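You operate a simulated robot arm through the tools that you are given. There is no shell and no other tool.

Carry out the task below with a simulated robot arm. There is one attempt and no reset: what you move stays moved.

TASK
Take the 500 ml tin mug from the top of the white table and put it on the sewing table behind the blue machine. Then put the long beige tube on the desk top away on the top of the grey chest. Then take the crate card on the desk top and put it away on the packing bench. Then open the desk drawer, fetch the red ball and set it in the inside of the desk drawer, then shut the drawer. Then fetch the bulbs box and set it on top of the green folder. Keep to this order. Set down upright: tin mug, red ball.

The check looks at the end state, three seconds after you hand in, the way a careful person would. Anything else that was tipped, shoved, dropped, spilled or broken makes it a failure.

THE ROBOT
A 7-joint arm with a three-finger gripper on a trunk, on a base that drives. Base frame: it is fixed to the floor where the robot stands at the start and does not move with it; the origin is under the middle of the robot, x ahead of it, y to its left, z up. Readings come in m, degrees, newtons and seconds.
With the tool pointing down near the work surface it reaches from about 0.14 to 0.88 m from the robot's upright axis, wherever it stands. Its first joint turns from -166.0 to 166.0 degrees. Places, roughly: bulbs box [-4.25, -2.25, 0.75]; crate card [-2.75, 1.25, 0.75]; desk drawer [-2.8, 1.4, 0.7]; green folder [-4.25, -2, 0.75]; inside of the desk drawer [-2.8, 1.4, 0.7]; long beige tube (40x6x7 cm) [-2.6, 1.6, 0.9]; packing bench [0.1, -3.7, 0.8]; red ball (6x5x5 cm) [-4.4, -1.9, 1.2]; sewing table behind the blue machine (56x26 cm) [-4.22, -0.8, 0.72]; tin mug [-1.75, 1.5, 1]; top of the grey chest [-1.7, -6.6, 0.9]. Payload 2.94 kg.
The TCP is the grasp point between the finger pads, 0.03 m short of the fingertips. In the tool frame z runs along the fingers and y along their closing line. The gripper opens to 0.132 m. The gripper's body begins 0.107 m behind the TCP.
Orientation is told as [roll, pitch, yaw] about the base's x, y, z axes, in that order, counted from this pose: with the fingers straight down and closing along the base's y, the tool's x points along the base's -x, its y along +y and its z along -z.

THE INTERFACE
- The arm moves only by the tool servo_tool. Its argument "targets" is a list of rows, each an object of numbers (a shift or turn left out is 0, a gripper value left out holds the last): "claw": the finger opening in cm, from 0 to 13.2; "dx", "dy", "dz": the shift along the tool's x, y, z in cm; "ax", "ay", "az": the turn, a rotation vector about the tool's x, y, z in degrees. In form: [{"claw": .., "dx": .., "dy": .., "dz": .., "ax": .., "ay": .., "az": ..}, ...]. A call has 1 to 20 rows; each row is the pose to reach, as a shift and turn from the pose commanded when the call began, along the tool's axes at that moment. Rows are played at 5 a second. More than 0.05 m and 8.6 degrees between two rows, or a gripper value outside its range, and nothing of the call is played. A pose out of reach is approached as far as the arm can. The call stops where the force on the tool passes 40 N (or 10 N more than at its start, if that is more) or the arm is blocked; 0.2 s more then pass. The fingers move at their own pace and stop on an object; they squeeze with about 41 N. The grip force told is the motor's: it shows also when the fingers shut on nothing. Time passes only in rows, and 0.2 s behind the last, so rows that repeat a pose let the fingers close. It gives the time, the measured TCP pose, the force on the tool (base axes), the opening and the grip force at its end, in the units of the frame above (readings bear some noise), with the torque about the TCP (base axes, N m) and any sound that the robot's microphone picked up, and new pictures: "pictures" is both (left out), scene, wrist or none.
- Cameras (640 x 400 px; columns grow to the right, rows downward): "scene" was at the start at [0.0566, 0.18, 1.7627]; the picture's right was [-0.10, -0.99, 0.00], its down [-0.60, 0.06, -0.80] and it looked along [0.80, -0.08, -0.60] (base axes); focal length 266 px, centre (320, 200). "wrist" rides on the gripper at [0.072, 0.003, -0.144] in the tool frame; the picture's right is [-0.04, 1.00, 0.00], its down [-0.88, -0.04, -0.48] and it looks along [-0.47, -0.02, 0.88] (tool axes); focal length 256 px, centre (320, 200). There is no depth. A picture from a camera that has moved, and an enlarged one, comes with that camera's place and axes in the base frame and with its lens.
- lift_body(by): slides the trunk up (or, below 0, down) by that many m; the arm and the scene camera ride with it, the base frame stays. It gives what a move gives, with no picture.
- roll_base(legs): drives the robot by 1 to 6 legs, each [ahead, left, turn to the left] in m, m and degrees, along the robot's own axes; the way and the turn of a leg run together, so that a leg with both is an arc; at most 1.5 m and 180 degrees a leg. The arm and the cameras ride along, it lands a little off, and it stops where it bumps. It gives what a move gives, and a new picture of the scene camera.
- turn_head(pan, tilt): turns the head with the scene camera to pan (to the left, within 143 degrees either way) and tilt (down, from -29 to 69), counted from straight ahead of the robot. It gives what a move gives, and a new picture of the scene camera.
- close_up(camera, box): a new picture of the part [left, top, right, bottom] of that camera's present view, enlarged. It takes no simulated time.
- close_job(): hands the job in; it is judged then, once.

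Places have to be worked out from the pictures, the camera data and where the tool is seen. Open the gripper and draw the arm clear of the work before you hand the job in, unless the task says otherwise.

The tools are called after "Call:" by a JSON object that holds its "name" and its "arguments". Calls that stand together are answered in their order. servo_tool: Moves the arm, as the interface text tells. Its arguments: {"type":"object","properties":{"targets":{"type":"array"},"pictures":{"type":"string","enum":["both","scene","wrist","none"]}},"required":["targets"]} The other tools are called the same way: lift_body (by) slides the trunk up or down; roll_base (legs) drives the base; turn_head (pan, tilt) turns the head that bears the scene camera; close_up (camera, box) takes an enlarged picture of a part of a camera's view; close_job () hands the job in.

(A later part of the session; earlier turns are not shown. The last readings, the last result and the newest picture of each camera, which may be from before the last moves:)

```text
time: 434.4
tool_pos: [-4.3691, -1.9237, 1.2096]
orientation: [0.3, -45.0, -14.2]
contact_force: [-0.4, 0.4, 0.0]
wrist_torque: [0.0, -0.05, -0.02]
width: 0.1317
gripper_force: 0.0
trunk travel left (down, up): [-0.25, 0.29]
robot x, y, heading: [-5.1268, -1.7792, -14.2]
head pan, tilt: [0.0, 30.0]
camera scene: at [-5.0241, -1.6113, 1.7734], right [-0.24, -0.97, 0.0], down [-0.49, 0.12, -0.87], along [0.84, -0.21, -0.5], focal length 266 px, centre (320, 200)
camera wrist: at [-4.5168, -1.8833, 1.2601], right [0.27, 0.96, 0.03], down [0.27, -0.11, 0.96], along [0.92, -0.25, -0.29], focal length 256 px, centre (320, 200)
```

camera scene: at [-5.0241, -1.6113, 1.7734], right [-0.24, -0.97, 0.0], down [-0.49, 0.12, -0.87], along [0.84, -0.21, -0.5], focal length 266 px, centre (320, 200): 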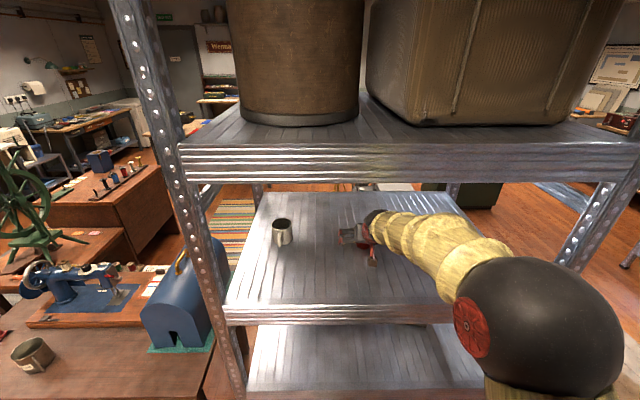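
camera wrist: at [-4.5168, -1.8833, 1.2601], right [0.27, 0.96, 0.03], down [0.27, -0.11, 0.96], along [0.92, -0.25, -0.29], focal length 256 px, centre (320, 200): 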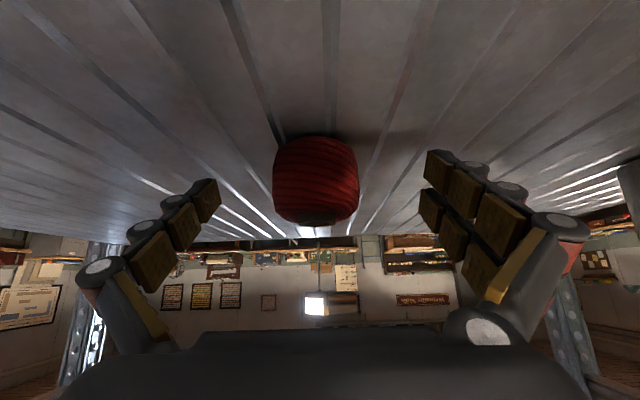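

The ball sits between the pads. I close on it.

Call:
{"name": "servo_tool", "arguments": {"targets": [{"claw": 10}, {"claw": 8}, {"claw": 6.5}, {"claw": 5}, {"claw": 4}, {"claw": 4}, {"claw": 4}, {"claw": 4}], "pictures": "wrist"}}

```text
time: 436.2
tool_pos: [-4.3692, -1.9208, 1.2142]
orientation: [0.3, -45.5, -14.1]
contact_force: [5.3, 19.4, 30.6]
wrist_torque: [1.65, -0.6, 0.2]
width: 0.056
gripper_force: 12.0
trunk travel left (down, up): [-0.25, 0.29]
robot x, y, heading: [-5.1285, -1.7813, -14.0]
head pan, tilt: [0.0, 30.0]
camera wrist: at [-4.5172, -1.8798, 1.2648], right [0.27, 0.96, 0.04], down [0.26, -0.11, 0.96], along [0.93, -0.25, -0.28], focal length 256 px, centre (320, 200)
```

wrist: 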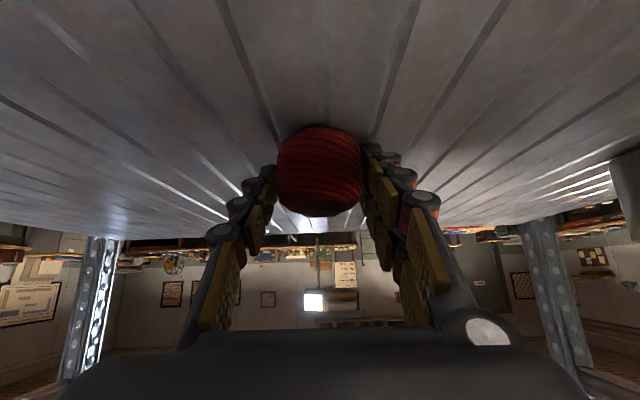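

The fingertips press the shelf a bit while closing. I ease up 5 mm and finish closing.

Call:
{"name": "servo_tool", "arguments": {"targets": [{"dx": -0.2, "dz": -0.2}, {"dx": -0.35, "dz": -0.35}, {"dx": -0.35, "dz": -0.35}, {"dx": -0.35, "dz": -0.35}], "pictures": "wrist"}}

```text
time: 437.2
tool_pos: [-4.3705, -1.9228, 1.2171]
orientation: [0.2, -45.0, -14.1]
contact_force: [3.7, 12.4, 22.9]
wrist_torque: [0.87, -0.31, 0.04]
width: 0.0513
gripper_force: 36.0
trunk travel left (down, up): [-0.25, 0.29]
robot x, y, heading: [-5.1297, -1.7791, -13.8]
head pan, tilt: [0.0, 30.0]
camera wrist: at [-4.5179, -1.8828, 1.2666], right [0.27, 0.96, 0.03], down [0.27, -0.11, 0.96], along [0.93, -0.25, -0.29], focal length 256 px, centre (320, 200)
```

wrist: 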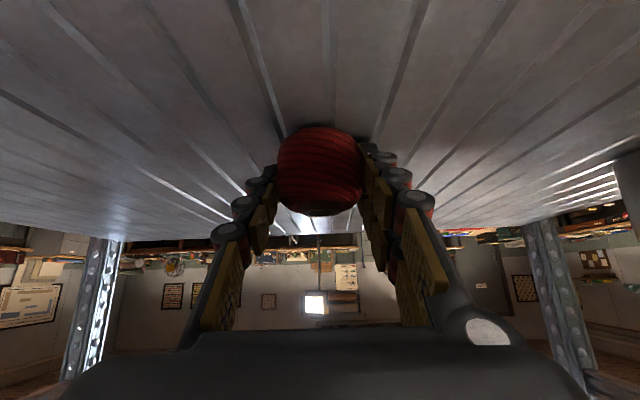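

Gripped at 5.1 cm. I lift slowly 2 cm and check.

Call:
{"name": "servo_tool", "arguments": {"targets": [{"dx": -0.35, "dz": -0.35}, {"dx": -0.7, "dz": -0.7}, {"dx": -1.1, "dz": -1.1}, {"dx": -1.4, "dz": -1.4}, {"dx": -1.4, "dz": -1.4}], "pictures": "both"}}

```text
time: 438.4
tool_pos: [-4.3696, -1.9246, 1.2347]
orientation: [0.4, -44.9, -14.1]
contact_force: [0.3, 0.1, -0.6]
wrist_torque: [-0.01, 0.01, 0.02]
width: 0.0507
gripper_force: 41.0
trunk travel left (down, up): [-0.25, 0.29]
robot x, y, heading: [-5.128, -1.7815, -14.2]
head pan, tilt: [0.0, 30.0]
camera scene: at [-5.0242, -1.6113, 1.7734], right [-0.24, -0.97, 0.0], down [-0.49, 0.12, -0.87], along [0.84, -0.21, -0.5], focal length 266 px, centre (320, 200)
camera wrist: at [-4.5171, -1.8841, 1.2852], right [0.27, 0.96, 0.03], down [0.27, -0.11, 0.96], along [0.92, -0.25, -0.29], focal length 256 px, centre (320, 200)
```

scene: 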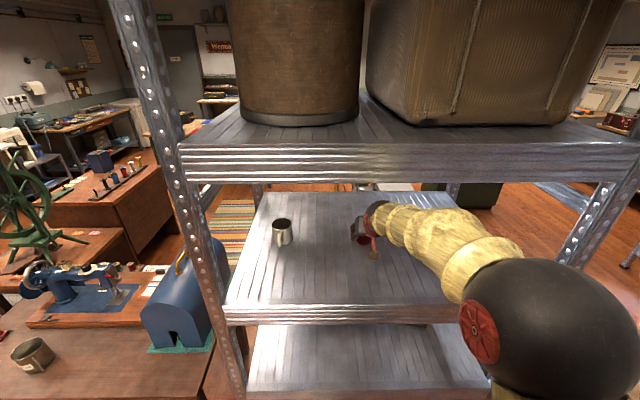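
wrist: 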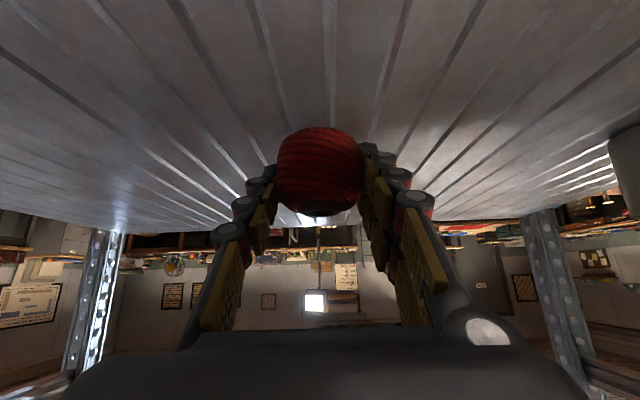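

The ball is held clear of the shelf. I check its attitude with a close-up before withdrawing.

Call:
{"name": "close_up", "arguments": {"camera": "wrist", "box": [256, 110, 384, 230]}}

Call:
{"name": "servo_tool", "arguments": {"targets": [{"dx": 2.8, "dz": -2.8}, {"dx": 5.6, "dz": -5.6}, {"dx": 8.4, "dz": -8.4}, {"dx": 11.2, "dz": -11.2}, {"dx": 14, "dz": -14}, {"dx": 16.8, "dz": -16.8}, {"dx": 19.6, "dz": -19.6}, {"dx": 22, "dz": -22}], "pictures": "both"}}

```text
3.33 times, centred on (320, 170) of wrist
camera zoom: at [-4.5171, -1.8841, 1.2852], right [0.27, 0.96, 0.03], down [0.27, -0.11, 0.96], along [0.92, -0.25, -0.29], focal length 853 px, centre (320, 300)
```

zoom: 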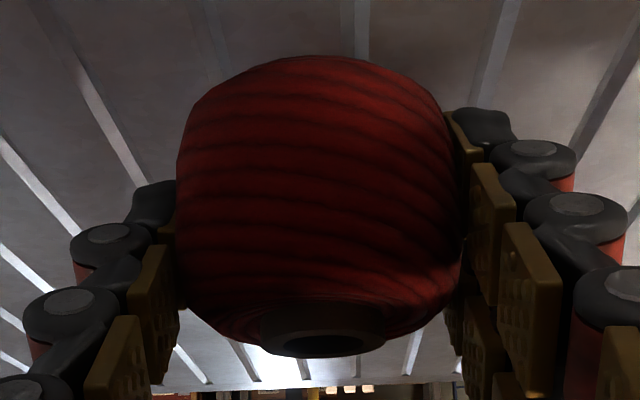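

```text
time: 440.2
tool_pos: [-4.6701, -1.8491, 1.2378]
orientation: [0.4, -45.0, -14.3]
contact_force: [-0.7, 0.3, -0.7]
wrist_torque: [-0.01, 0.01, 0.05]
width: 0.0509
gripper_force: 41.1
trunk travel left (down, up): [-0.25, 0.29]
robot x, y, heading: [-5.1277, -1.7807, -14.0]
head pan, tilt: [0.0, 30.0]
camera scene: at [-5.0254, -1.6112, 1.7735], right [-0.24, -0.97, 0.0], down [-0.48, 0.12, -0.87], along [0.84, -0.21, -0.5], focal length 266 px, centre (320, 200)
camera wrist: at [-4.8181, -1.8089, 1.2868], right [0.27, 0.96, 0.04], down [0.27, -0.11, 0.96], along [0.93, -0.25, -0.29], focal length 256 px, centre (320, 200)
```

scene: 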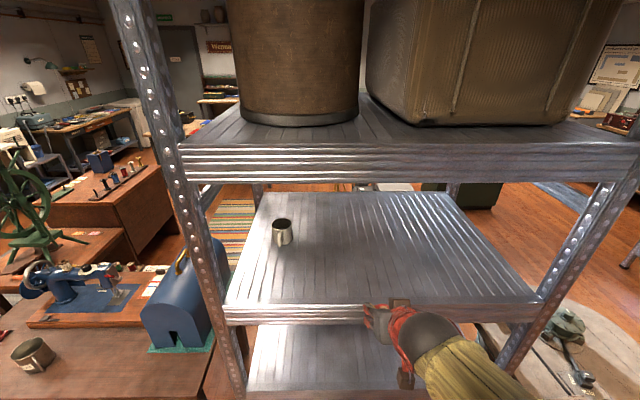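
wrist: 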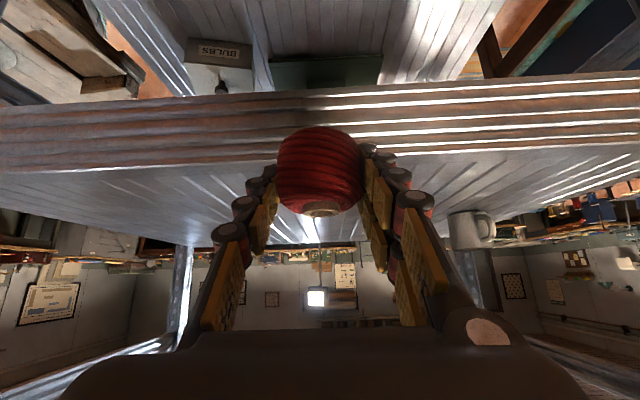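

The yarn ball is held upright within a few degrees. I back away from the rack and return to the desk.

Call:
{"name": "roll_base", "arguments": {"legs": [[-0.22, 0, 0], [0, 0.8, 0], [0.15, 0.6, 0], [0.1, 0.95, 0], [0, 0, 92]]}}

Call:
{"name": "turn_head", "arguments": {"pan": -40, "tilt": 35}}

```text
time: 457.2
tool_pos: [-4.5058, 0.9645, 1.2357]
orientation: [0.3, -45.1, 78.2]
contact_force: [-0.7, -0.6, -0.4]
wrist_torque: [0.0, 0.01, -0.03]
width: 0.0507
gripper_force: 40.8
trunk travel left (down, up): [-0.25, 0.29]
robot x, y, heading: [-4.5604, 0.5038, 78.5]
head pan, tilt: [0.0, 30.0]
camera scene: at [-4.7307, 0.5986, 1.7734], right [0.98, -0.2, 0.0], down [-0.1, -0.49, -0.87], along [0.17, 0.85, -0.5], focal length 266 px, centre (320, 200)
```

scene: 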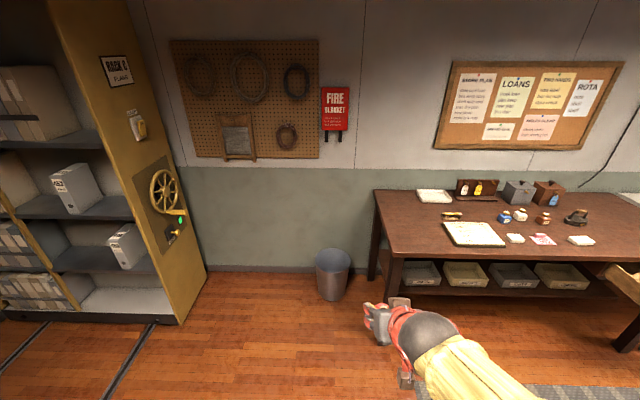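

```text
time: 458.3
tool_pos: [-4.5065, 0.964, 1.2356]
orientation: [0.3, -44.9, 78.3]
contact_force: [-0.5, 0.1, 0.2]
wrist_torque: [0.01, 0.01, 0.01]
width: 0.0507
gripper_force: 41.1
trunk travel left (down, up): [-0.25, 0.29]
robot x, y, heading: [-4.5538, 0.5003, 78.6]
head pan, tilt: [-40.0, 35.0]
camera scene: at [-4.6799, 0.5647, 1.7656], right [0.62, -0.78, 0.0], down [-0.45, -0.36, -0.82], along [0.64, 0.51, -0.57], focal length 266 px, centre (320, 200)
```

scene: 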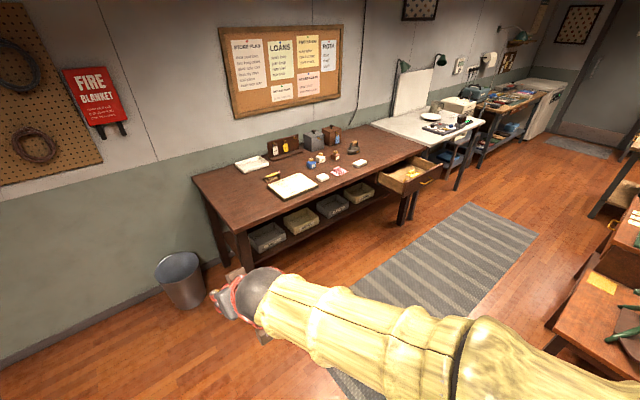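

The drawer is still open as left. I drive along the corridor to the drawer.

Call:
{"name": "roll_base", "arguments": {"legs": [[0.3, -0.77, 0], [0.02, -0.79, 0]]}}

Call:
{"name": "turn_head", "arguments": {"pan": -5, "tilt": 50}}

Call:
{"name": "close_up", "arguments": {"camera": "scene", "box": [270, 200, 430, 300]}}

```text
time: 466.5
tool_pos: [-2.9189, 0.9397, 1.2356]
orientation: [0.3, -45.0, 76.9]
contact_force: [-0.1, 0.0, 0.1]
wrist_torque: [0.01, 0.0, -0.01]
width: 0.0506
gripper_force: 40.9
trunk travel left (down, up): [-0.25, 0.29]
robot x, y, heading: [-2.9824, 0.4796, 76.9]
head pan, tilt: [-40.0, 35.0]
camera scene: at [-3.1022, 0.5441, 1.7656], right [0.6, -0.8, 0.0], down [-0.46, -0.35, -0.82], along [0.65, 0.49, -0.57], focal length 266 px, centre (320, 200)
```

scene: 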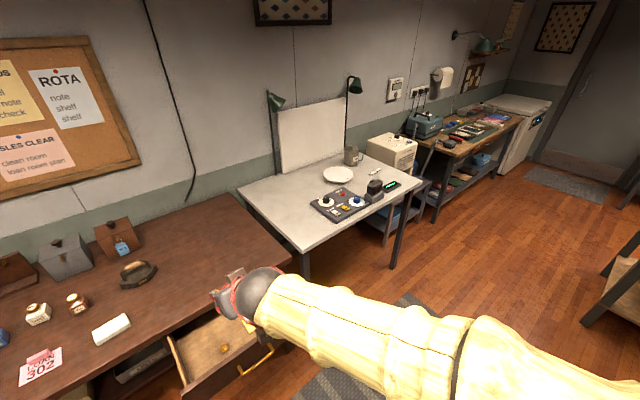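

```text
time: 467.5
tool_pos: [-2.9193, 0.94, 1.2368]
orientation: [0.3, -45.0, 76.9]
contact_force: [-0.5, -0.1, -1.2]
wrist_torque: [0.02, 0.0, 0.0]
width: 0.0506
gripper_force: 40.8
trunk travel left (down, up): [-0.25, 0.29]
robot x, y, heading: [-2.9834, 0.4752, 77.3]
head pan, tilt: [-5.0, 50.0]
camera scene: at [-3.1489, 0.5643, 1.7439], right [0.95, -0.31, 0.0], down [-0.24, -0.73, -0.64], along [0.2, 0.61, -0.77], focal length 266 px, centre (320, 200)
```

scene: 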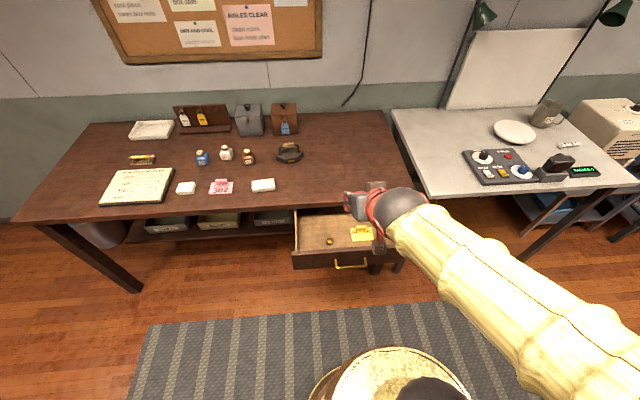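

```text
4.00 times, centred on (350, 250) of scene
camera zoom: at [-3.1489, 0.5643, 1.7439], right [0.95, -0.31, 0.0], down [-0.24, -0.73, -0.64], along [0.2, 0.61, -0.77], focal length 1065 px, centre (200, 0)
```

zoom: 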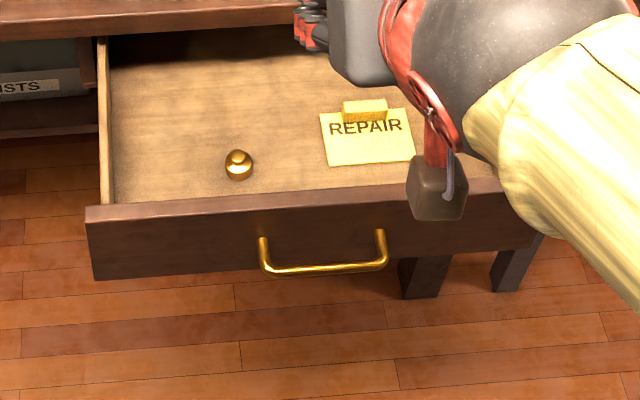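

Free space in the drawer is at its left-back, about (-2.94, 1.247), 10 cm from the brass weight. I lower the trunk 0.15 m, then bring the ball above a point just in front of the desk edge.

Call:
{"name": "lift_body", "arguments": {"by": -0.15}}

Call:
{"name": "servo_tool", "arguments": {"targets": [{"dx": -2.5, "dy": 1.3, "dz": 2.5}, {"dx": -5.0, "dy": 2.5, "dz": 5.0}, {"dx": -7.4, "dy": 3.8, "dz": 7.4}, {"dx": -9.9, "dy": 5.1, "dz": 9.9}, {"dx": -12.4, "dy": 6.4, "dz": 12.4}, {"dx": -14.9, "dy": 7.6, "dz": 14.9}, {"dx": -17.3, "dy": 8.9, "dz": 17.3}, {"dx": -14.5, "dy": 8.9, "dz": 20.1}, {"dx": -11.7, "dy": 8.9, "dz": 22.9}, {"dx": -11.7, "dy": 8.9, "dz": 22.9}]}}

```text
time: 469.3
tool_pos: [-2.9187, 0.9391, 1.0862]
orientation: [0.3, -45.0, 76.8]
contact_force: [-0.4, -0.1, -0.5]
wrist_torque: [0.02, -0.01, 0.02]
width: 0.0508
gripper_force: 40.9
trunk travel left (down, up): [-0.1, 0.44]
robot x, y, heading: [-2.9796, 0.476, 77.0]
head pan, tilt: [-5.0, 50.0]
```

```text
time: 471.5
tool_pos: [-2.9514, 1.2003, 1.0059]
orientation: [0.2, -45.0, 77.0]
contact_force: [0.5, 0.3, -0.8]
wrist_torque: [0.03, 0.02, -0.02]
width: 0.051
gripper_force: 41.7
trunk travel left (down, up): [-0.1, 0.44]
robot x, y, heading: [-2.982, 0.4779, 76.9]
head pan, tilt: [-5.0, 50.0]
camera scene: at [-3.1489, 0.5649, 1.5939], right [0.95, -0.31, 0.0], down [-0.24, -0.73, -0.64], along [0.2, 0.61, -0.77], focal length 266 px, centre (320, 200)
camera wrist: at [-2.9902, 1.0522, 1.057], right [-0.97, 0.25, 0.03], down [0.1, 0.27, 0.96], along [0.23, 0.93, -0.29], focal length 256 px, centre (320, 200)
```

scene: 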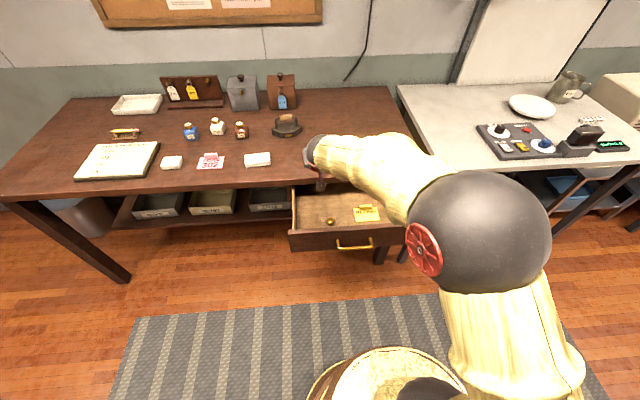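
wrist: 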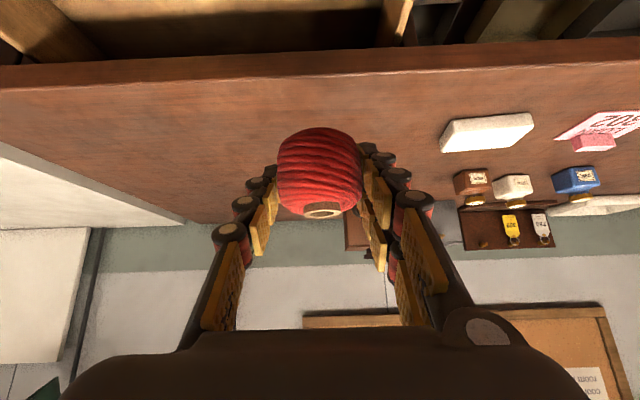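

I check clearances to the desk edge with close-ups before lowering further.

Call:
{"name": "close_up", "arguments": {"camera": "wrist", "box": [240, 20, 400, 120]}}

Call:
{"name": "close_up", "arguments": {"camera": "scene", "box": [270, 130, 430, 260]}}

```text
4.00 times, centred on (320, 70) of wrist
camera zoom: at [-2.9902, 1.0522, 1.057], right [-0.97, 0.25, 0.03], down [0.1, 0.27, 0.96], along [0.23, 0.93, -0.29], focal length 1024 px, centre (320, 720)
```

zoom: 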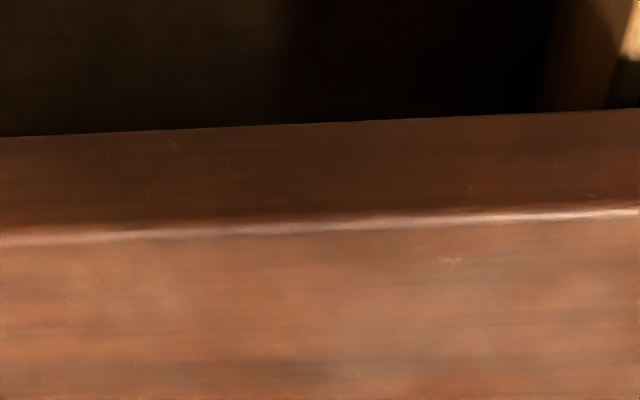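

```text
3.08 times, centred on (350, 195) of scene
camera zoom: at [-3.1489, 0.5649, 1.5939], right [0.95, -0.31, 0.0], down [-0.24, -0.73, -0.64], along [0.2, 0.61, -0.77], focal length 819 px, centre (228, 215)
```

zoom: 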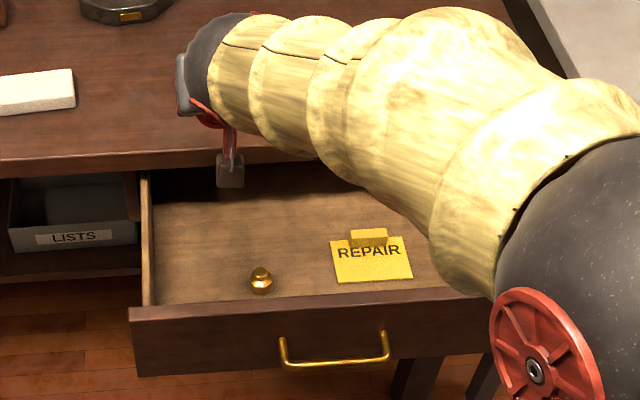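

The desk edge is at f≈0.78 (slab z 0.814–0.85), so there is 4–5 cm of clearance. I lower straight down to z≈0.775.

Call:
{"name": "servo_tool", "arguments": {"targets": [{"dx": 2.7, "dz": 2.7}, {"dx": 5.4, "dz": 5.4}, {"dx": 8.1, "dz": 8.1}, {"dx": 10.9, "dz": 10.9}, {"dx": 13.6, "dz": 13.6}, {"dx": 16.3, "dz": 16.3}, {"dx": 16.3, "dz": 16.3}]}}

```text
time: 473.1
tool_pos: [-2.9516, 1.2049, 0.7851]
orientation: [0.6, -45.8, 76.6]
contact_force: [4.6, 0.7, 10.3]
wrist_torque: [-1.6, 0.4, 0.6]
width: 0.0506
gripper_force: 41.1
trunk travel left (down, up): [-0.1, 0.44]
robot x, y, heading: [-2.9806, 0.4779, 77.0]
head pan, tilt: [-5.0, 50.0]
stopped in row 7: the force on the tool passed its limit at 42 N (the readings are from after the stop); the commanded pose is now the measured one
camera scene: at [-3.1482, 0.5643, 1.5938], right [0.95, -0.31, 0.0], down [-0.24, -0.73, -0.64], along [0.2, 0.61, -0.77], focal length 266 px, centre (320, 200)
camera wrist: at [-2.9875, 1.0568, 0.834], right [-0.97, 0.25, 0.04], down [0.1, 0.25, 0.96], along [0.23, 0.93, -0.27], focal length 256 px, centre (320, 200)
```

scene: 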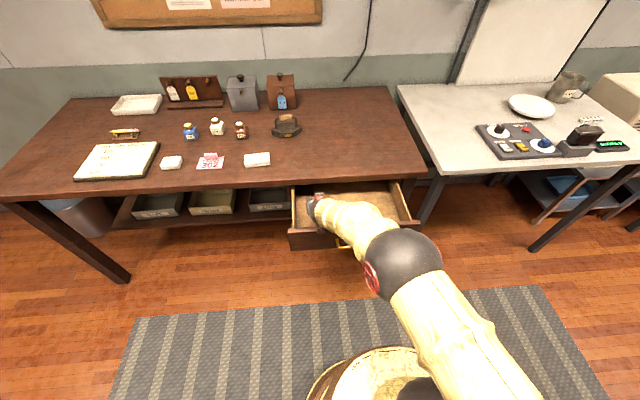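
wrist: 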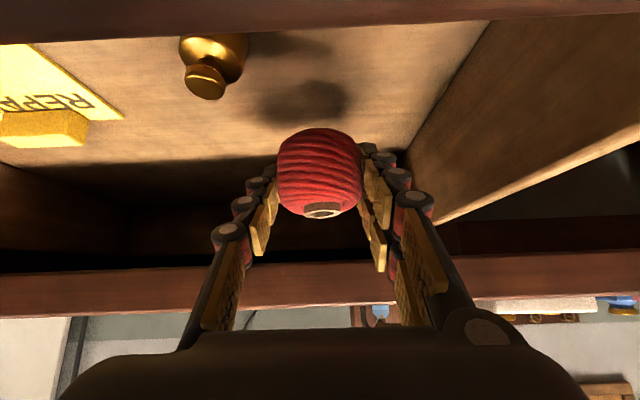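

The wrist camera's housing touched the top of the drawer's front panel, so a 45° hand cannot go in that way. I lift straight out; I will set the ball on the desk and regrasp it from straight above.

Call:
{"name": "servo_tool", "arguments": {"targets": [{"dx": -1, "dz": -1}, {"dx": -3.5, "dz": -3.5}, {"dx": -6.5, "dz": -6.5}, {"dx": -9.5, "dz": -9.5}, {"dx": -12.5, "dz": -12.5}, {"dx": -15.2, "dz": -15.2}]}}

Call:
{"name": "lift_body", "arguments": {"by": 0.15}}

```text
time: 474.5
tool_pos: [-2.9509, 1.2003, 0.9965]
orientation: [0.5, -45.5, 76.7]
contact_force: [0.6, 0.2, -0.5]
wrist_torque: [0.04, 0.02, -0.04]
width: 0.0509
gripper_force: 40.8
trunk travel left (down, up): [-0.1, 0.44]
robot x, y, heading: [-2.9789, 0.4814, 77.1]
head pan, tilt: [-5.0, 50.0]
camera scene: at [-3.1488, 0.5644, 1.5939], right [0.95, -0.31, 0.0], down [-0.24, -0.73, -0.64], along [0.2, 0.61, -0.77], focal length 266 px, centre (320, 200)
camera wrist: at [-2.9883, 1.0521, 1.0464], right [-0.97, 0.25, 0.04], down [0.1, 0.26, 0.96], along [0.23, 0.93, -0.28], focal length 256 px, centre (320, 200)
```

scene: 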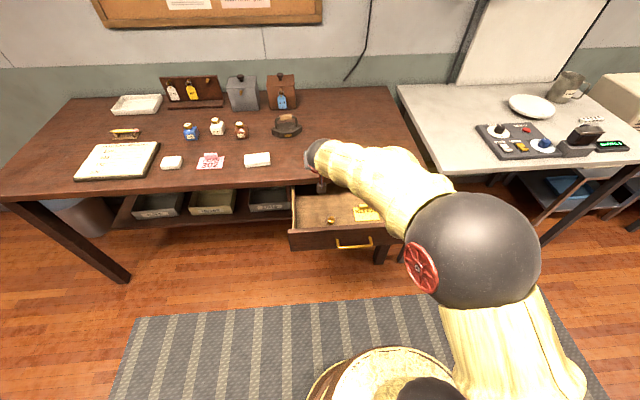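
wrist: 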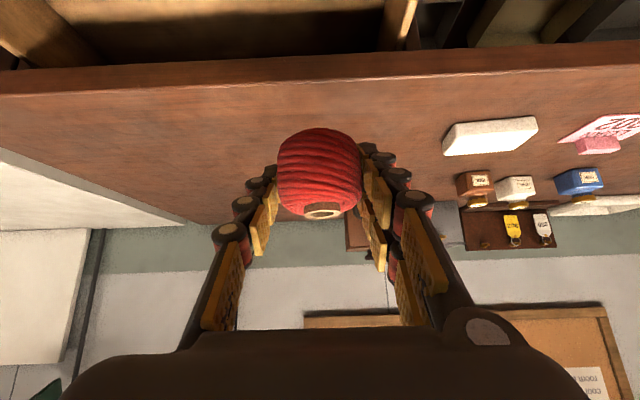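

```text
time: 476.3
tool_pos: [-2.9511, 1.2005, 1.1477]
orientation: [0.5, -45.6, 76.6]
contact_force: [-0.6, -0.4, -0.7]
wrist_torque: [0.01, -0.01, -0.01]
width: 0.0508
gripper_force: 41.2
trunk travel left (down, up): [-0.25, 0.29]
robot x, y, heading: [-2.9795, 0.4787, 77.2]
head pan, tilt: [-5.0, 50.0]
```

I drive 0.1 m closer and carry the ball over the free front part of the desk top.

Call:
{"name": "roll_base", "arguments": {"legs": [[0.1, 0, 0]]}}

Call:
{"name": "servo_tool", "arguments": {"targets": [{"dx": -1.5, "dy": -3, "dz": 1.5}, {"dx": -3, "dy": -6, "dz": 3}, {"dx": -4.5, "dy": -9, "dz": 4.5}, {"dx": -4.6, "dy": -12, "dz": 5.9}, {"dx": -3, "dy": -13.4, "dz": 8}, {"dx": -0.2, "dy": -13.4, "dz": 10.8}, {"dx": 2.6, "dy": -13.4, "dz": 13.6}, {"dx": 4.0, "dy": -13.4, "dz": 15.0}, {"dx": 4.0, "dy": -13.4, "dz": 15.0}]}}

```text
time: 477.4
tool_pos: [-2.9271, 1.3011, 1.1472]
orientation: [0.5, -45.5, 76.6]
contact_force: [0.9, 0.3, -0.7]
wrist_torque: [0.04, -0.01, 0.01]
width: 0.0509
gripper_force: 40.3
trunk travel left (down, up): [-0.25, 0.29]
robot x, y, heading: [-2.9589, 0.5801, 77.0]
head pan, tilt: [-5.0, 50.0]
camera scene: at [-3.1255, 0.6652, 1.7438], right [0.95, -0.31, 0.0], down [-0.24, -0.73, -0.64], along [0.2, 0.61, -0.77], focal length 266 px, centre (320, 200)
```

scene: 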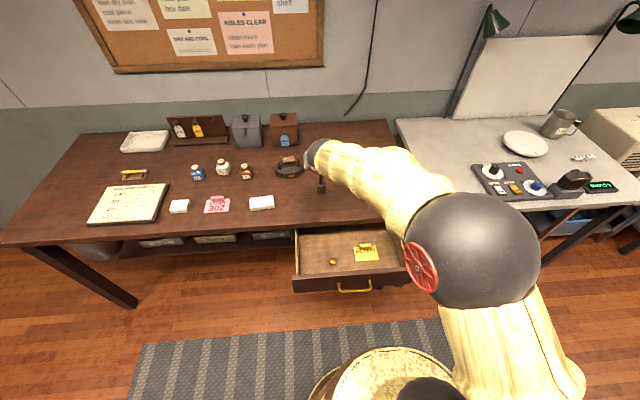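

```text
time: 479.4
tool_pos: [-2.7779, 1.3453, 1.0122]
orientation: [0.4, -45.6, 76.6]
contact_force: [0.1, 0.1, 0.3]
wrist_torque: [0.01, -0.03, 0.0]
width: 0.0509
gripper_force: 40.9
trunk travel left (down, up): [-0.25, 0.29]
robot x, y, heading: [-2.9598, 0.5741, 76.8]
head pan, tilt: [-5.0, 50.0]
camera scene: at [-3.1256, 0.6642, 1.7439], right [0.95, -0.31, 0.0], down [-0.24, -0.73, -0.64], along [0.2, 0.61, -0.77], focal length 266 px, centre (320, 200)
camera wrist: at [-2.8157, 1.1982, 1.0616], right [-0.97, 0.25, 0.04], down [0.1, 0.26, 0.96], along [0.23, 0.93, -0.28], focal length 256 px, centre (320, 200)
```

scene: 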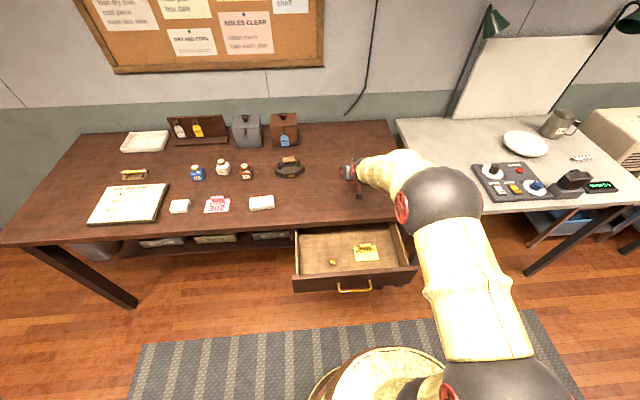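
wrist: 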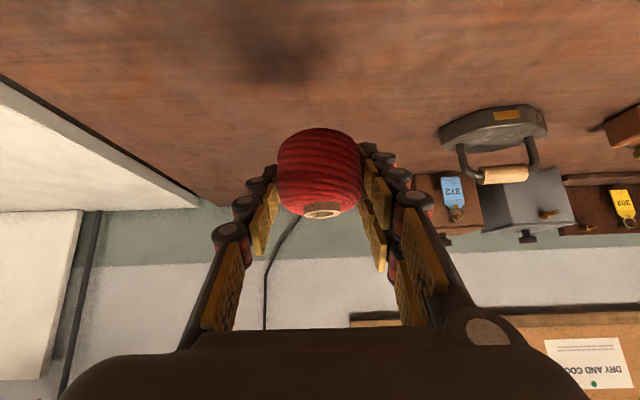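

The ball is over clear desk top. I lower it, then feel for contact in small steps.

Call:
{"name": "servo_tool", "arguments": {"targets": [{"dx": 2.5, "dz": 2.5}, {"dx": 5, "dz": 5}, {"dx": 7.3, "dz": 7.3}, {"dx": 7.3, "dz": 7.3}], "pictures": "none"}}

Call:
{"name": "servo_tool", "arguments": {"targets": [{"dx": 0.2, "dz": 0.2}, {"dx": 0.4, "dz": 0.4}, {"dx": 0.4, "dz": 0.4}], "pictures": "none"}}

Call:
{"name": "servo_tool", "arguments": {"targets": [{"dx": 0.2, "dz": 0.2}, {"dx": 0.2, "dz": 0.2}], "pictures": "wrist"}}

```text
time: 480.4
tool_pos: [-2.7823, 1.3481, 0.9089]
orientation: [0.4, -45.4, 76.7]
contact_force: [-0.3, 0.1, -0.5]
wrist_torque: [0.04, 0.02, 0.05]
width: 0.0507
gripper_force: 41.0
trunk travel left (down, up): [-0.25, 0.29]
robot x, y, heading: [-2.9561, 0.5744, 76.9]
head pan, tilt: [-5.0, 50.0]
```

```text
time: 481.2
tool_pos: [-2.7805, 1.3483, 0.904]
orientation: [0.5, -45.6, 76.6]
contact_force: [-0.4, -0.1, -0.7]
wrist_torque: [-0.01, 0.01, -0.01]
width: 0.0505
gripper_force: 40.8
trunk travel left (down, up): [-0.25, 0.29]
robot x, y, heading: [-2.9554, 0.5777, 77.0]
head pan, tilt: [-5.0, 50.0]
```

```text
time: 481.8
tool_pos: [-2.7795, 1.3472, 0.9019]
orientation: [0.4, -45.5, 76.6]
contact_force: [-0.6, -0.8, -0.8]
wrist_torque: [-0.01, 0.02, -0.01]
width: 0.0508
gripper_force: 41.3
trunk travel left (down, up): [-0.25, 0.29]
robot x, y, heading: [-2.958, 0.5774, 77.0]
head pan, tilt: [-5.0, 50.0]
camera wrist: at [-2.8179, 1.2001, 0.9505], right [-0.97, 0.25, 0.04], down [0.1, 0.26, 0.96], along [0.23, 0.93, -0.28], focal length 256 px, centre (320, 200)
```

wrist: 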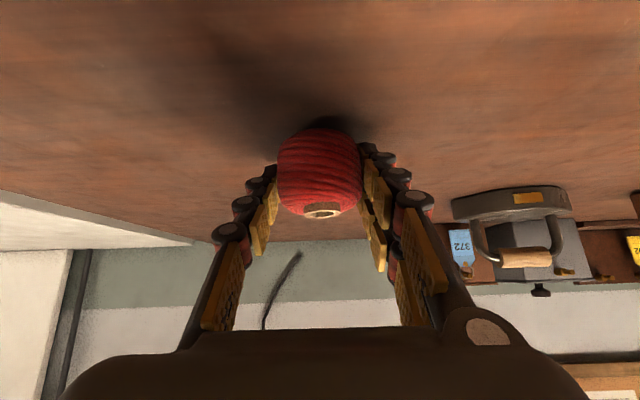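

Close to the surface now; I continue in 3 mm steps until the force rises.

Call:
{"name": "servo_tool", "arguments": {"targets": [{"dx": 0.2, "dz": 0.2}, {"dx": 0.2, "dz": 0.2}], "pictures": "none"}}

Call:
{"name": "servo_tool", "arguments": {"targets": [{"dx": 0.2, "dz": 0.2}, {"dx": 0.2, "dz": 0.2}], "pictures": "none"}}

Call:
{"name": "servo_tool", "arguments": {"targets": [{"dx": 0.2, "dz": 0.2}, {"dx": 0.2, "dz": 0.2}], "pictures": "none"}}

```text
time: 482.4
tool_pos: [-2.7802, 1.3484, 0.8985]
orientation: [0.6, -45.5, 76.6]
contact_force: [0.3, 0.3, -0.6]
wrist_torque: [0.01, -0.02, -0.01]
width: 0.0507
gripper_force: 40.7
trunk travel left (down, up): [-0.25, 0.29]
robot x, y, heading: [-2.955, 0.5782, 76.9]
head pan, tilt: [-5.0, 50.0]
```

```text
time: 483.0
tool_pos: [-2.7781, 1.3462, 0.896]
orientation: [0.5, -45.5, 76.7]
contact_force: [-0.3, -0.5, 2.1]
wrist_torque: [0.0, 0.06, 0.05]
width: 0.0507
gripper_force: 41.1
trunk travel left (down, up): [-0.25, 0.29]
robot x, y, heading: [-2.9591, 0.5783, 77.0]
head pan, tilt: [-5.0, 50.0]
```

```text
time: 483.6
tool_pos: [-2.78, 1.3487, 0.8963]
orientation: [0.4, -46.0, 76.6]
contact_force: [-0.7, -4.7, 15.7]
wrist_torque: [-0.14, 0.3, 0.07]
width: 0.0505
gripper_force: 41.2
trunk travel left (down, up): [-0.25, 0.29]
robot x, y, heading: [-2.9559, 0.5767, 76.7]
head pan, tilt: [-5.0, 50.0]
```

The ball is on the desk. I release it gently.

Call:
{"name": "servo_tool", "arguments": {"targets": [{"dx": -0.1, "dz": -0.1, "claw": 5.5}, {"dx": -0.1, "dz": -0.1, "claw": 6}, {"dx": -0.1, "dz": -0.1, "claw": 7}, {"dx": -0.1, "dz": -0.1, "claw": 9}, {"dx": -0.1, "dz": -0.1, "claw": 11}, {"dx": -0.1, "dz": -0.1, "claw": 13.2}, {"dx": -0.1, "dz": -0.1, "claw": 13.2}], "pictures": "wrist"}}

```text
time: 485.2
tool_pos: [-2.7802, 1.3477, 0.8934]
orientation: [0.4, -45.5, 76.6]
contact_force: [0.0, 0.2, 0.3]
wrist_torque: [0.01, -0.01, 0.01]
width: 0.1312
gripper_force: 0.1
trunk travel left (down, up): [-0.25, 0.29]
robot x, y, heading: [-2.956, 0.5785, 77.3]
head pan, tilt: [-5.0, 50.0]
camera wrist: at [-2.8175, 1.1998, 0.9431], right [-0.97, 0.25, 0.04], down [0.1, 0.26, 0.96], along [0.23, 0.93, -0.28], focal length 256 px, centre (320, 200)
```

wrist: 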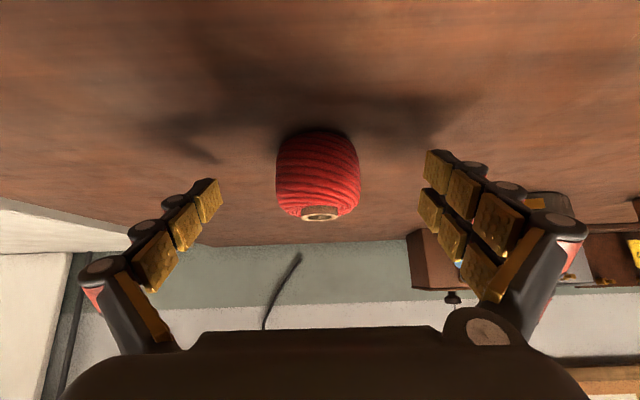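

The ball stands upright on the desk. I retreat along the tool axis and turn the tool vertical.

Call:
{"name": "servo_tool", "arguments": {"targets": [{"dz": -3}, {"dz": -7}, {"dz": -11}, {"dz": -15}, {"dz": -19}, {"dz": -22}], "pictures": "none"}}

Call:
{"name": "servo_tool", "arguments": {"targets": [{"ay": 8}, {"ay": 16}, {"ay": 24}, {"ay": 32}, {"ay": 40}, {"ay": 45.5}, {"ay": 45.5}]}}

```text
time: 486.6
tool_pos: [-2.8149, 1.1934, 1.0464]
orientation: [0.5, -45.5, 76.6]
contact_force: [0.3, -0.1, 0.5]
wrist_torque: [0.03, -0.01, -0.04]
width: 0.1319
gripper_force: 0.0
trunk travel left (down, up): [-0.25, 0.29]
robot x, y, heading: [-2.9558, 0.5765, 76.9]
head pan, tilt: [-5.0, 50.0]
```

```text
time: 488.2
tool_pos: [-2.8136, 1.1955, 1.0475]
orientation: [0.2, -0.1, 77.1]
contact_force: [-0.3, 1.3, -0.4]
wrist_torque: [-0.02, -0.01, 0.04]
width: 0.1319
gripper_force: 0.1
trunk travel left (down, up): [-0.25, 0.29]
robot x, y, heading: [-2.9563, 0.5764, 77.0]
head pan, tilt: [-5.0, 50.0]
camera scene: at [-3.1256, 0.6642, 1.7439], right [0.95, -0.31, 0.0], down [-0.24, -0.73, -0.64], along [0.2, 0.61, -0.77], focal length 266 px, centre (320, 200)
camera wrist: at [-2.8332, 1.1259, 1.1914], right [-0.96, 0.27, 0.01], down [0.24, 0.85, 0.48], along [0.12, 0.46, -0.88], focal length 256 px, centre (320, 200)
```

scene: 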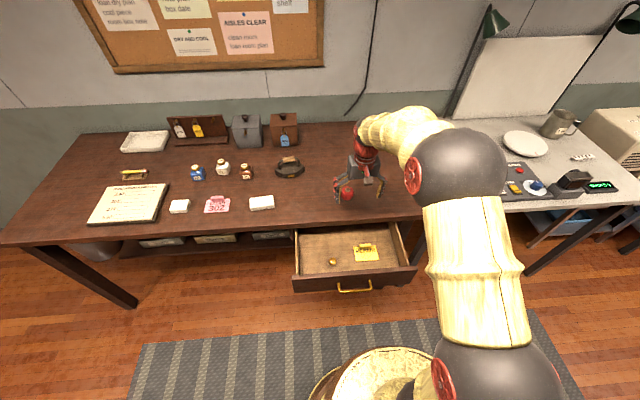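
wrist: 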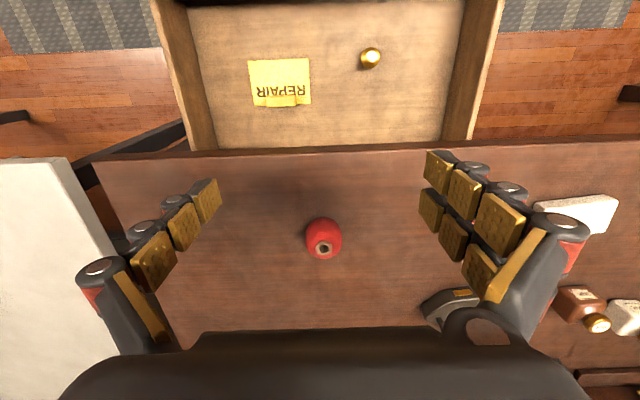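

From this vertical view the ball is at (-2.777, 1.352). I move over it and lower to grasp from above.

Call:
{"name": "servo_tool", "arguments": {"targets": [{"dx": -4}, {"dx": -8}, {"dx": -12}, {"dx": -16.1}, {"dx": -16.1, "dz": 4}, {"dx": -16.1, "dz": 8}, {"dx": -16.1, "dz": 12}, {"dx": -16.1, "dz": 15}, {"dx": -16.1, "dz": 15}], "pictures": "wrist"}}

```text
time: 490.2
tool_pos: [-2.7791, 1.3529, 0.8982]
orientation: [0.2, -0.1, 77.0]
contact_force: [-0.6, -0.5, 0.0]
wrist_torque: [0.0, -0.02, 0.01]
width: 0.1321
gripper_force: 0.0
trunk travel left (down, up): [-0.25, 0.29]
robot x, y, heading: [-2.961, 0.5785, 76.9]
head pan, tilt: [-5.0, 50.0]
camera wrist: at [-2.7981, 1.2828, 1.0423], right [-0.96, 0.27, 0.01], down [0.24, 0.85, 0.48], along [0.12, 0.46, -0.88], focal length 256 px, centre (320, 200)
```

wrist: 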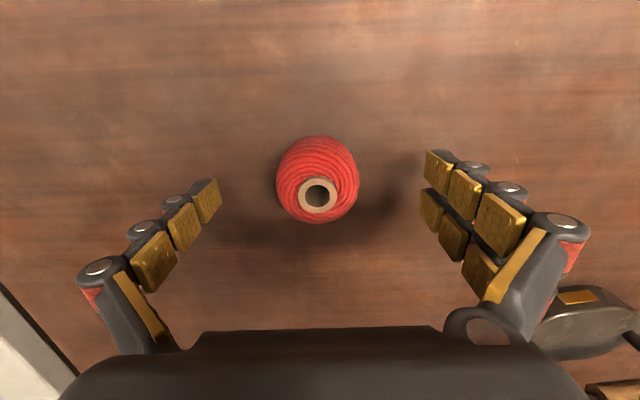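

The ball is centred. I close on it.

Call:
{"name": "servo_tool", "arguments": {"targets": [{"claw": 10}, {"claw": 8}, {"claw": 6.5}, {"claw": 5.5}, {"claw": 4.5}, {"claw": 4}, {"claw": 4}, {"claw": 4}], "pictures": "wrist"}}

```text
time: 492.0
tool_pos: [-2.7798, 1.3518, 0.8987]
orientation: [0.3, 0.0, 77.0]
contact_force: [-0.8, -0.3, 0.2]
wrist_torque: [0.01, 0.01, 0.0]
width: 0.052
gripper_force: 25.8
trunk travel left (down, up): [-0.25, 0.29]
robot x, y, heading: [-2.9604, 0.5769, 77.1]
head pan, tilt: [-5.0, 50.0]
camera wrist: at [-2.7981, 1.2825, 1.0425], right [-0.96, 0.27, 0.01], down [0.24, 0.85, 0.48], along [0.12, 0.46, -0.88], focal length 256 px, centre (320, 200)
```

wrist: 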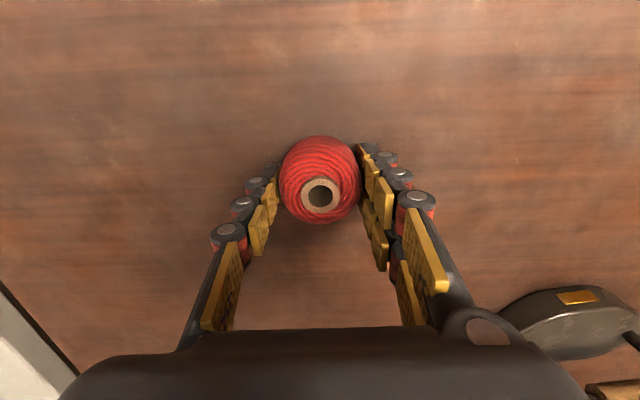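

Gripped. I lift it clear and check it hangs upright.

Call:
{"name": "servo_tool", "arguments": {"targets": [{"claw": 3.5}, {"claw": 3.5, "dz": -1}, {"claw": 3.5, "dz": -4}, {"claw": 3.5, "dz": -8}, {"claw": 3.5, "dz": -12}, {"claw": 3.5, "dz": -16}], "pictures": "wrist"}}

```text
time: 493.4
tool_pos: [-2.7781, 1.3531, 1.0578]
orientation: [0.3, 0.0, 77.0]
contact_force: [0.3, 0.0, -0.2]
wrist_torque: [0.03, 0.02, 0.0]
width: 0.0512
gripper_force: 41.0
trunk travel left (down, up): [-0.25, 0.29]
robot x, y, heading: [-2.9561, 0.5796, 77.0]
head pan, tilt: [-5.0, 50.0]
camera wrist: at [-2.7979, 1.284, 1.2015], right [-0.96, 0.27, 0.01], down [0.24, 0.85, 0.48], along [0.12, 0.46, -0.88], focal length 256 px, centre (320, 200)
```

wrist: 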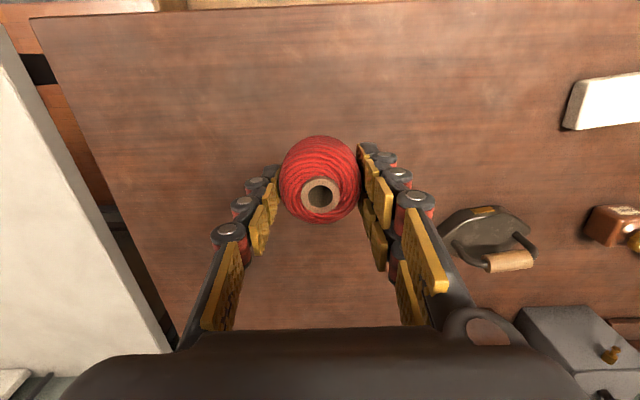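

The ball hangs upright. The free spot in the drawer between the brass weight, the REPAIR card and the desk edge is about (-2.868, 1.200). I carry it there and lower to z≈0.83 to check.

Call:
{"name": "servo_tool", "arguments": {"targets": [{"dx": 4.2, "dy": 1.3}, {"dx": 8.5, "dy": 2.7}, {"dx": 12.7, "dy": 4.0}, {"dx": 16.9, "dy": 5.3}, {"dx": 16.9, "dy": 5.3, "dz": 4}, {"dx": 16.9, "dy": 5.3, "dz": 8}, {"dx": 16.9, "dy": 5.3, "dz": 12}, {"dx": 16.9, "dy": 5.3, "dz": 12}]}}

```text
time: 495.2
tool_pos: [-2.8669, 1.2009, 0.939]
orientation: [0.2, 0.2, 77.1]
contact_force: [1.1, 0.4, -1.1]
wrist_torque: [-0.05, 0.02, -0.01]
width: 0.0513
gripper_force: 41.3
trunk travel left (down, up): [-0.25, 0.29]
robot x, y, heading: [-2.9559, 0.5766, 76.9]
head pan, tilt: [-5.0, 50.0]
camera scene: at [-3.1256, 0.6647, 1.7439], right [0.95, -0.31, 0.0], down [-0.24, -0.73, -0.64], along [0.2, 0.61, -0.77], focal length 266 px, centre (320, 200)
camera wrist: at [-2.8856, 1.1314, 1.0835], right [-0.96, 0.27, 0.01], down [0.24, 0.85, 0.48], along [0.12, 0.46, -0.88], focal length 256 px, centre (320, 200)
```

scene: 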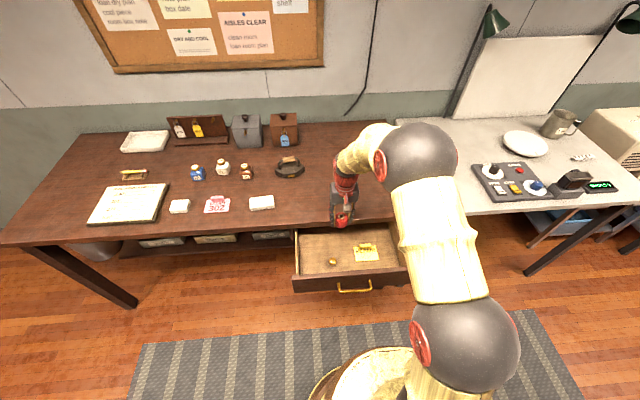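
wrist: 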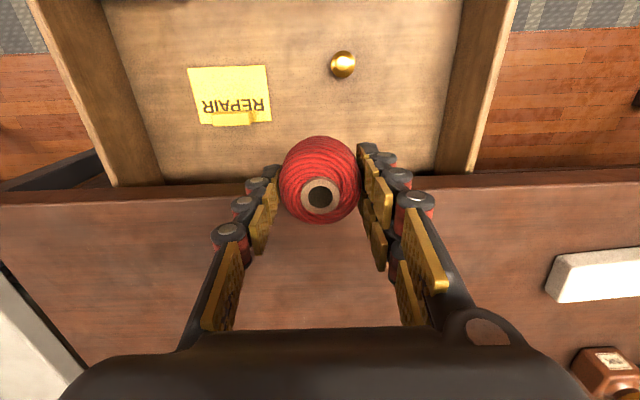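

The desk edge is about 4 cm ahead of the ball's axis; I shift back 1 cm for margin and lower to z≈0.80.

Call:
{"name": "servo_tool", "arguments": {"targets": [{"dx": 1.0}, {"dx": 1.0, "dz": 3.5}, {"dx": 1.0, "dz": 7}, {"dx": 1.0, "dz": 10.5}, {"dx": 1.0, "dz": 14}, {"dx": 1.0, "dz": 14}]}}

```text
time: 496.6
tool_pos: [-2.8692, 1.1911, 0.7977]
orientation: [0.3, 0.0, 77.0]
contact_force: [-0.5, -0.3, -0.9]
wrist_torque: [-0.01, 0.0, 0.0]
width: 0.0511
gripper_force: 40.8
trunk travel left (down, up): [-0.25, 0.29]
robot x, y, heading: [-2.96, 0.5763, 77.3]
head pan, tilt: [-5.0, 50.0]
camera scene: at [-3.1256, 0.6645, 1.7439], right [0.95, -0.31, 0.0], down [-0.24, -0.73, -0.64], along [0.2, 0.61, -0.77], focal length 266 px, centre (320, 200)
camera wrist: at [-2.8876, 1.1214, 0.9419], right [-0.96, 0.27, 0.01], down [0.24, 0.85, 0.48], along [0.12, 0.46, -0.88], focal length 256 px, centre (320, 200)
```

scene: 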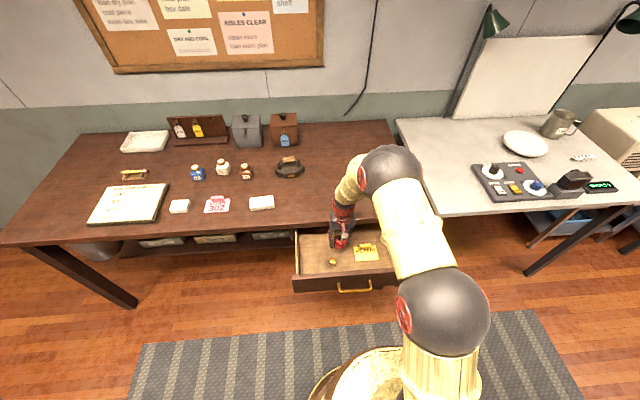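
wrist: 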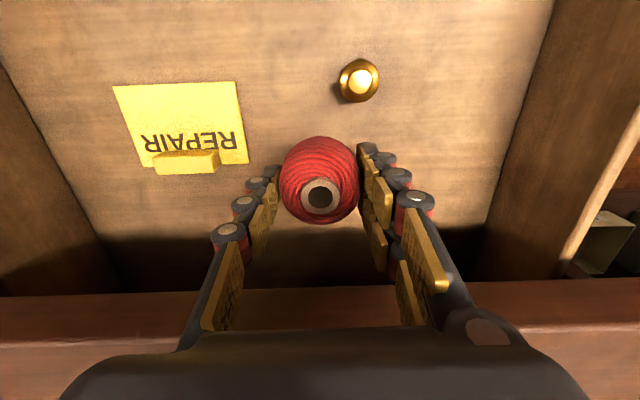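

Good clearance all round; the drawer bottom is roughly 3.5 cm below the ball. I lower 2.5 cm, then in small steps to contact.

Call:
{"name": "servo_tool", "arguments": {"targets": [{"dz": 1.2}, {"dz": 2.4}, {"dz": 2.4}], "pictures": "none"}}

Call:
{"name": "servo_tool", "arguments": {"targets": [{"dz": 0.3}, {"dz": 0.6}, {"dz": 0.6}], "pictures": "none"}}

Call:
{"name": "servo_tool", "arguments": {"targets": [{"dz": 0.3}, {"dz": 0.3}], "pictures": "wrist"}}

```text
time: 497.4
tool_pos: [-2.8705, 1.1907, 0.7755]
orientation: [0.4, 0.0, 77.0]
contact_force: [0.0, 0.4, -0.3]
wrist_torque: [0.02, -0.01, -0.01]
width: 0.0511
gripper_force: 40.6
trunk travel left (down, up): [-0.25, 0.29]
robot x, y, heading: [-2.9597, 0.5755, 76.8]
head pan, tilt: [-5.0, 50.0]
```

```text
time: 498.2
tool_pos: [-2.871, 1.1891, 0.7698]
orientation: [0.3, 0.0, 76.9]
contact_force: [0.6, -0.4, 0.2]
wrist_torque: [0.03, 0.02, -0.03]
width: 0.0513
gripper_force: 40.6
trunk travel left (down, up): [-0.25, 0.29]
robot x, y, heading: [-2.9564, 0.577, 76.9]
head pan, tilt: [-5.0, 50.0]
```

```text
time: 498.8
tool_pos: [-2.8713, 1.1896, 0.7656]
orientation: [0.3, -0.1, 77.0]
contact_force: [-0.3, -0.2, -0.3]
wrist_torque: [0.02, 0.02, 0.0]
width: 0.051
gripper_force: 41.1
trunk travel left (down, up): [-0.25, 0.29]
robot x, y, heading: [-2.9596, 0.5746, 76.9]
head pan, tilt: [-5.0, 50.0]
camera wrist: at [-2.8901, 1.1205, 0.9089], right [-0.96, 0.27, 0.01], down [0.24, 0.85, 0.48], along [0.12, 0.46, -0.88], focal length 256 px, centre (320, 200)
```

wrist: 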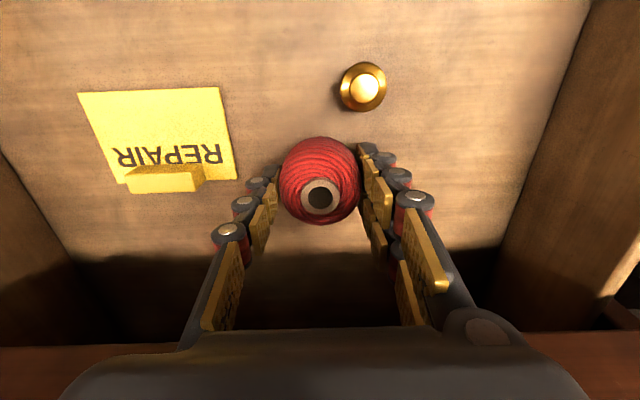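

I continue down in small steps.

Call:
{"name": "servo_tool", "arguments": {"targets": [{"dz": 0.3}, {"dz": 0.3}], "pictures": "none"}}

Call:
{"name": "servo_tool", "arguments": {"targets": [{"dz": 0.3}, {"dz": 0.3}], "pictures": "none"}}

Call:
{"name": "servo_tool", "arguments": {"targets": [{"dz": 0.3}, {"dz": 0.3}], "pictures": "none"}}

```text
time: 499.4
tool_pos: [-2.8704, 1.19, 0.7618]
orientation: [0.3, 0.0, 76.9]
contact_force: [0.6, 0.1, -0.1]
wrist_torque: [0.01, -0.02, -0.02]
width: 0.051
gripper_force: 41.6
trunk travel left (down, up): [-0.25, 0.29]
robot x, y, heading: [-2.9584, 0.5786, 76.7]
head pan, tilt: [-5.0, 50.0]
```

```text
time: 500.0
tool_pos: [-2.8713, 1.1895, 0.7589]
orientation: [0.3, -0.1, 77.1]
contact_force: [-0.3, 0.4, -0.9]
wrist_torque: [-0.01, -0.01, 0.02]
width: 0.0508
gripper_force: 41.3
trunk travel left (down, up): [-0.25, 0.29]
robot x, y, heading: [-2.9583, 0.5796, 77.0]
head pan, tilt: [-5.0, 50.0]
```

```text
time: 500.6
tool_pos: [-2.8718, 1.1889, 0.7556]
orientation: [0.3, 0.0, 76.9]
contact_force: [0.7, -0.1, 0.6]
wrist_torque: [-0.03, -0.01, 0.04]
width: 0.0511
gripper_force: 41.0
trunk travel left (down, up): [-0.25, 0.29]
robot x, y, heading: [-2.9591, 0.5799, 76.6]
head pan, tilt: [-5.0, 50.0]
```

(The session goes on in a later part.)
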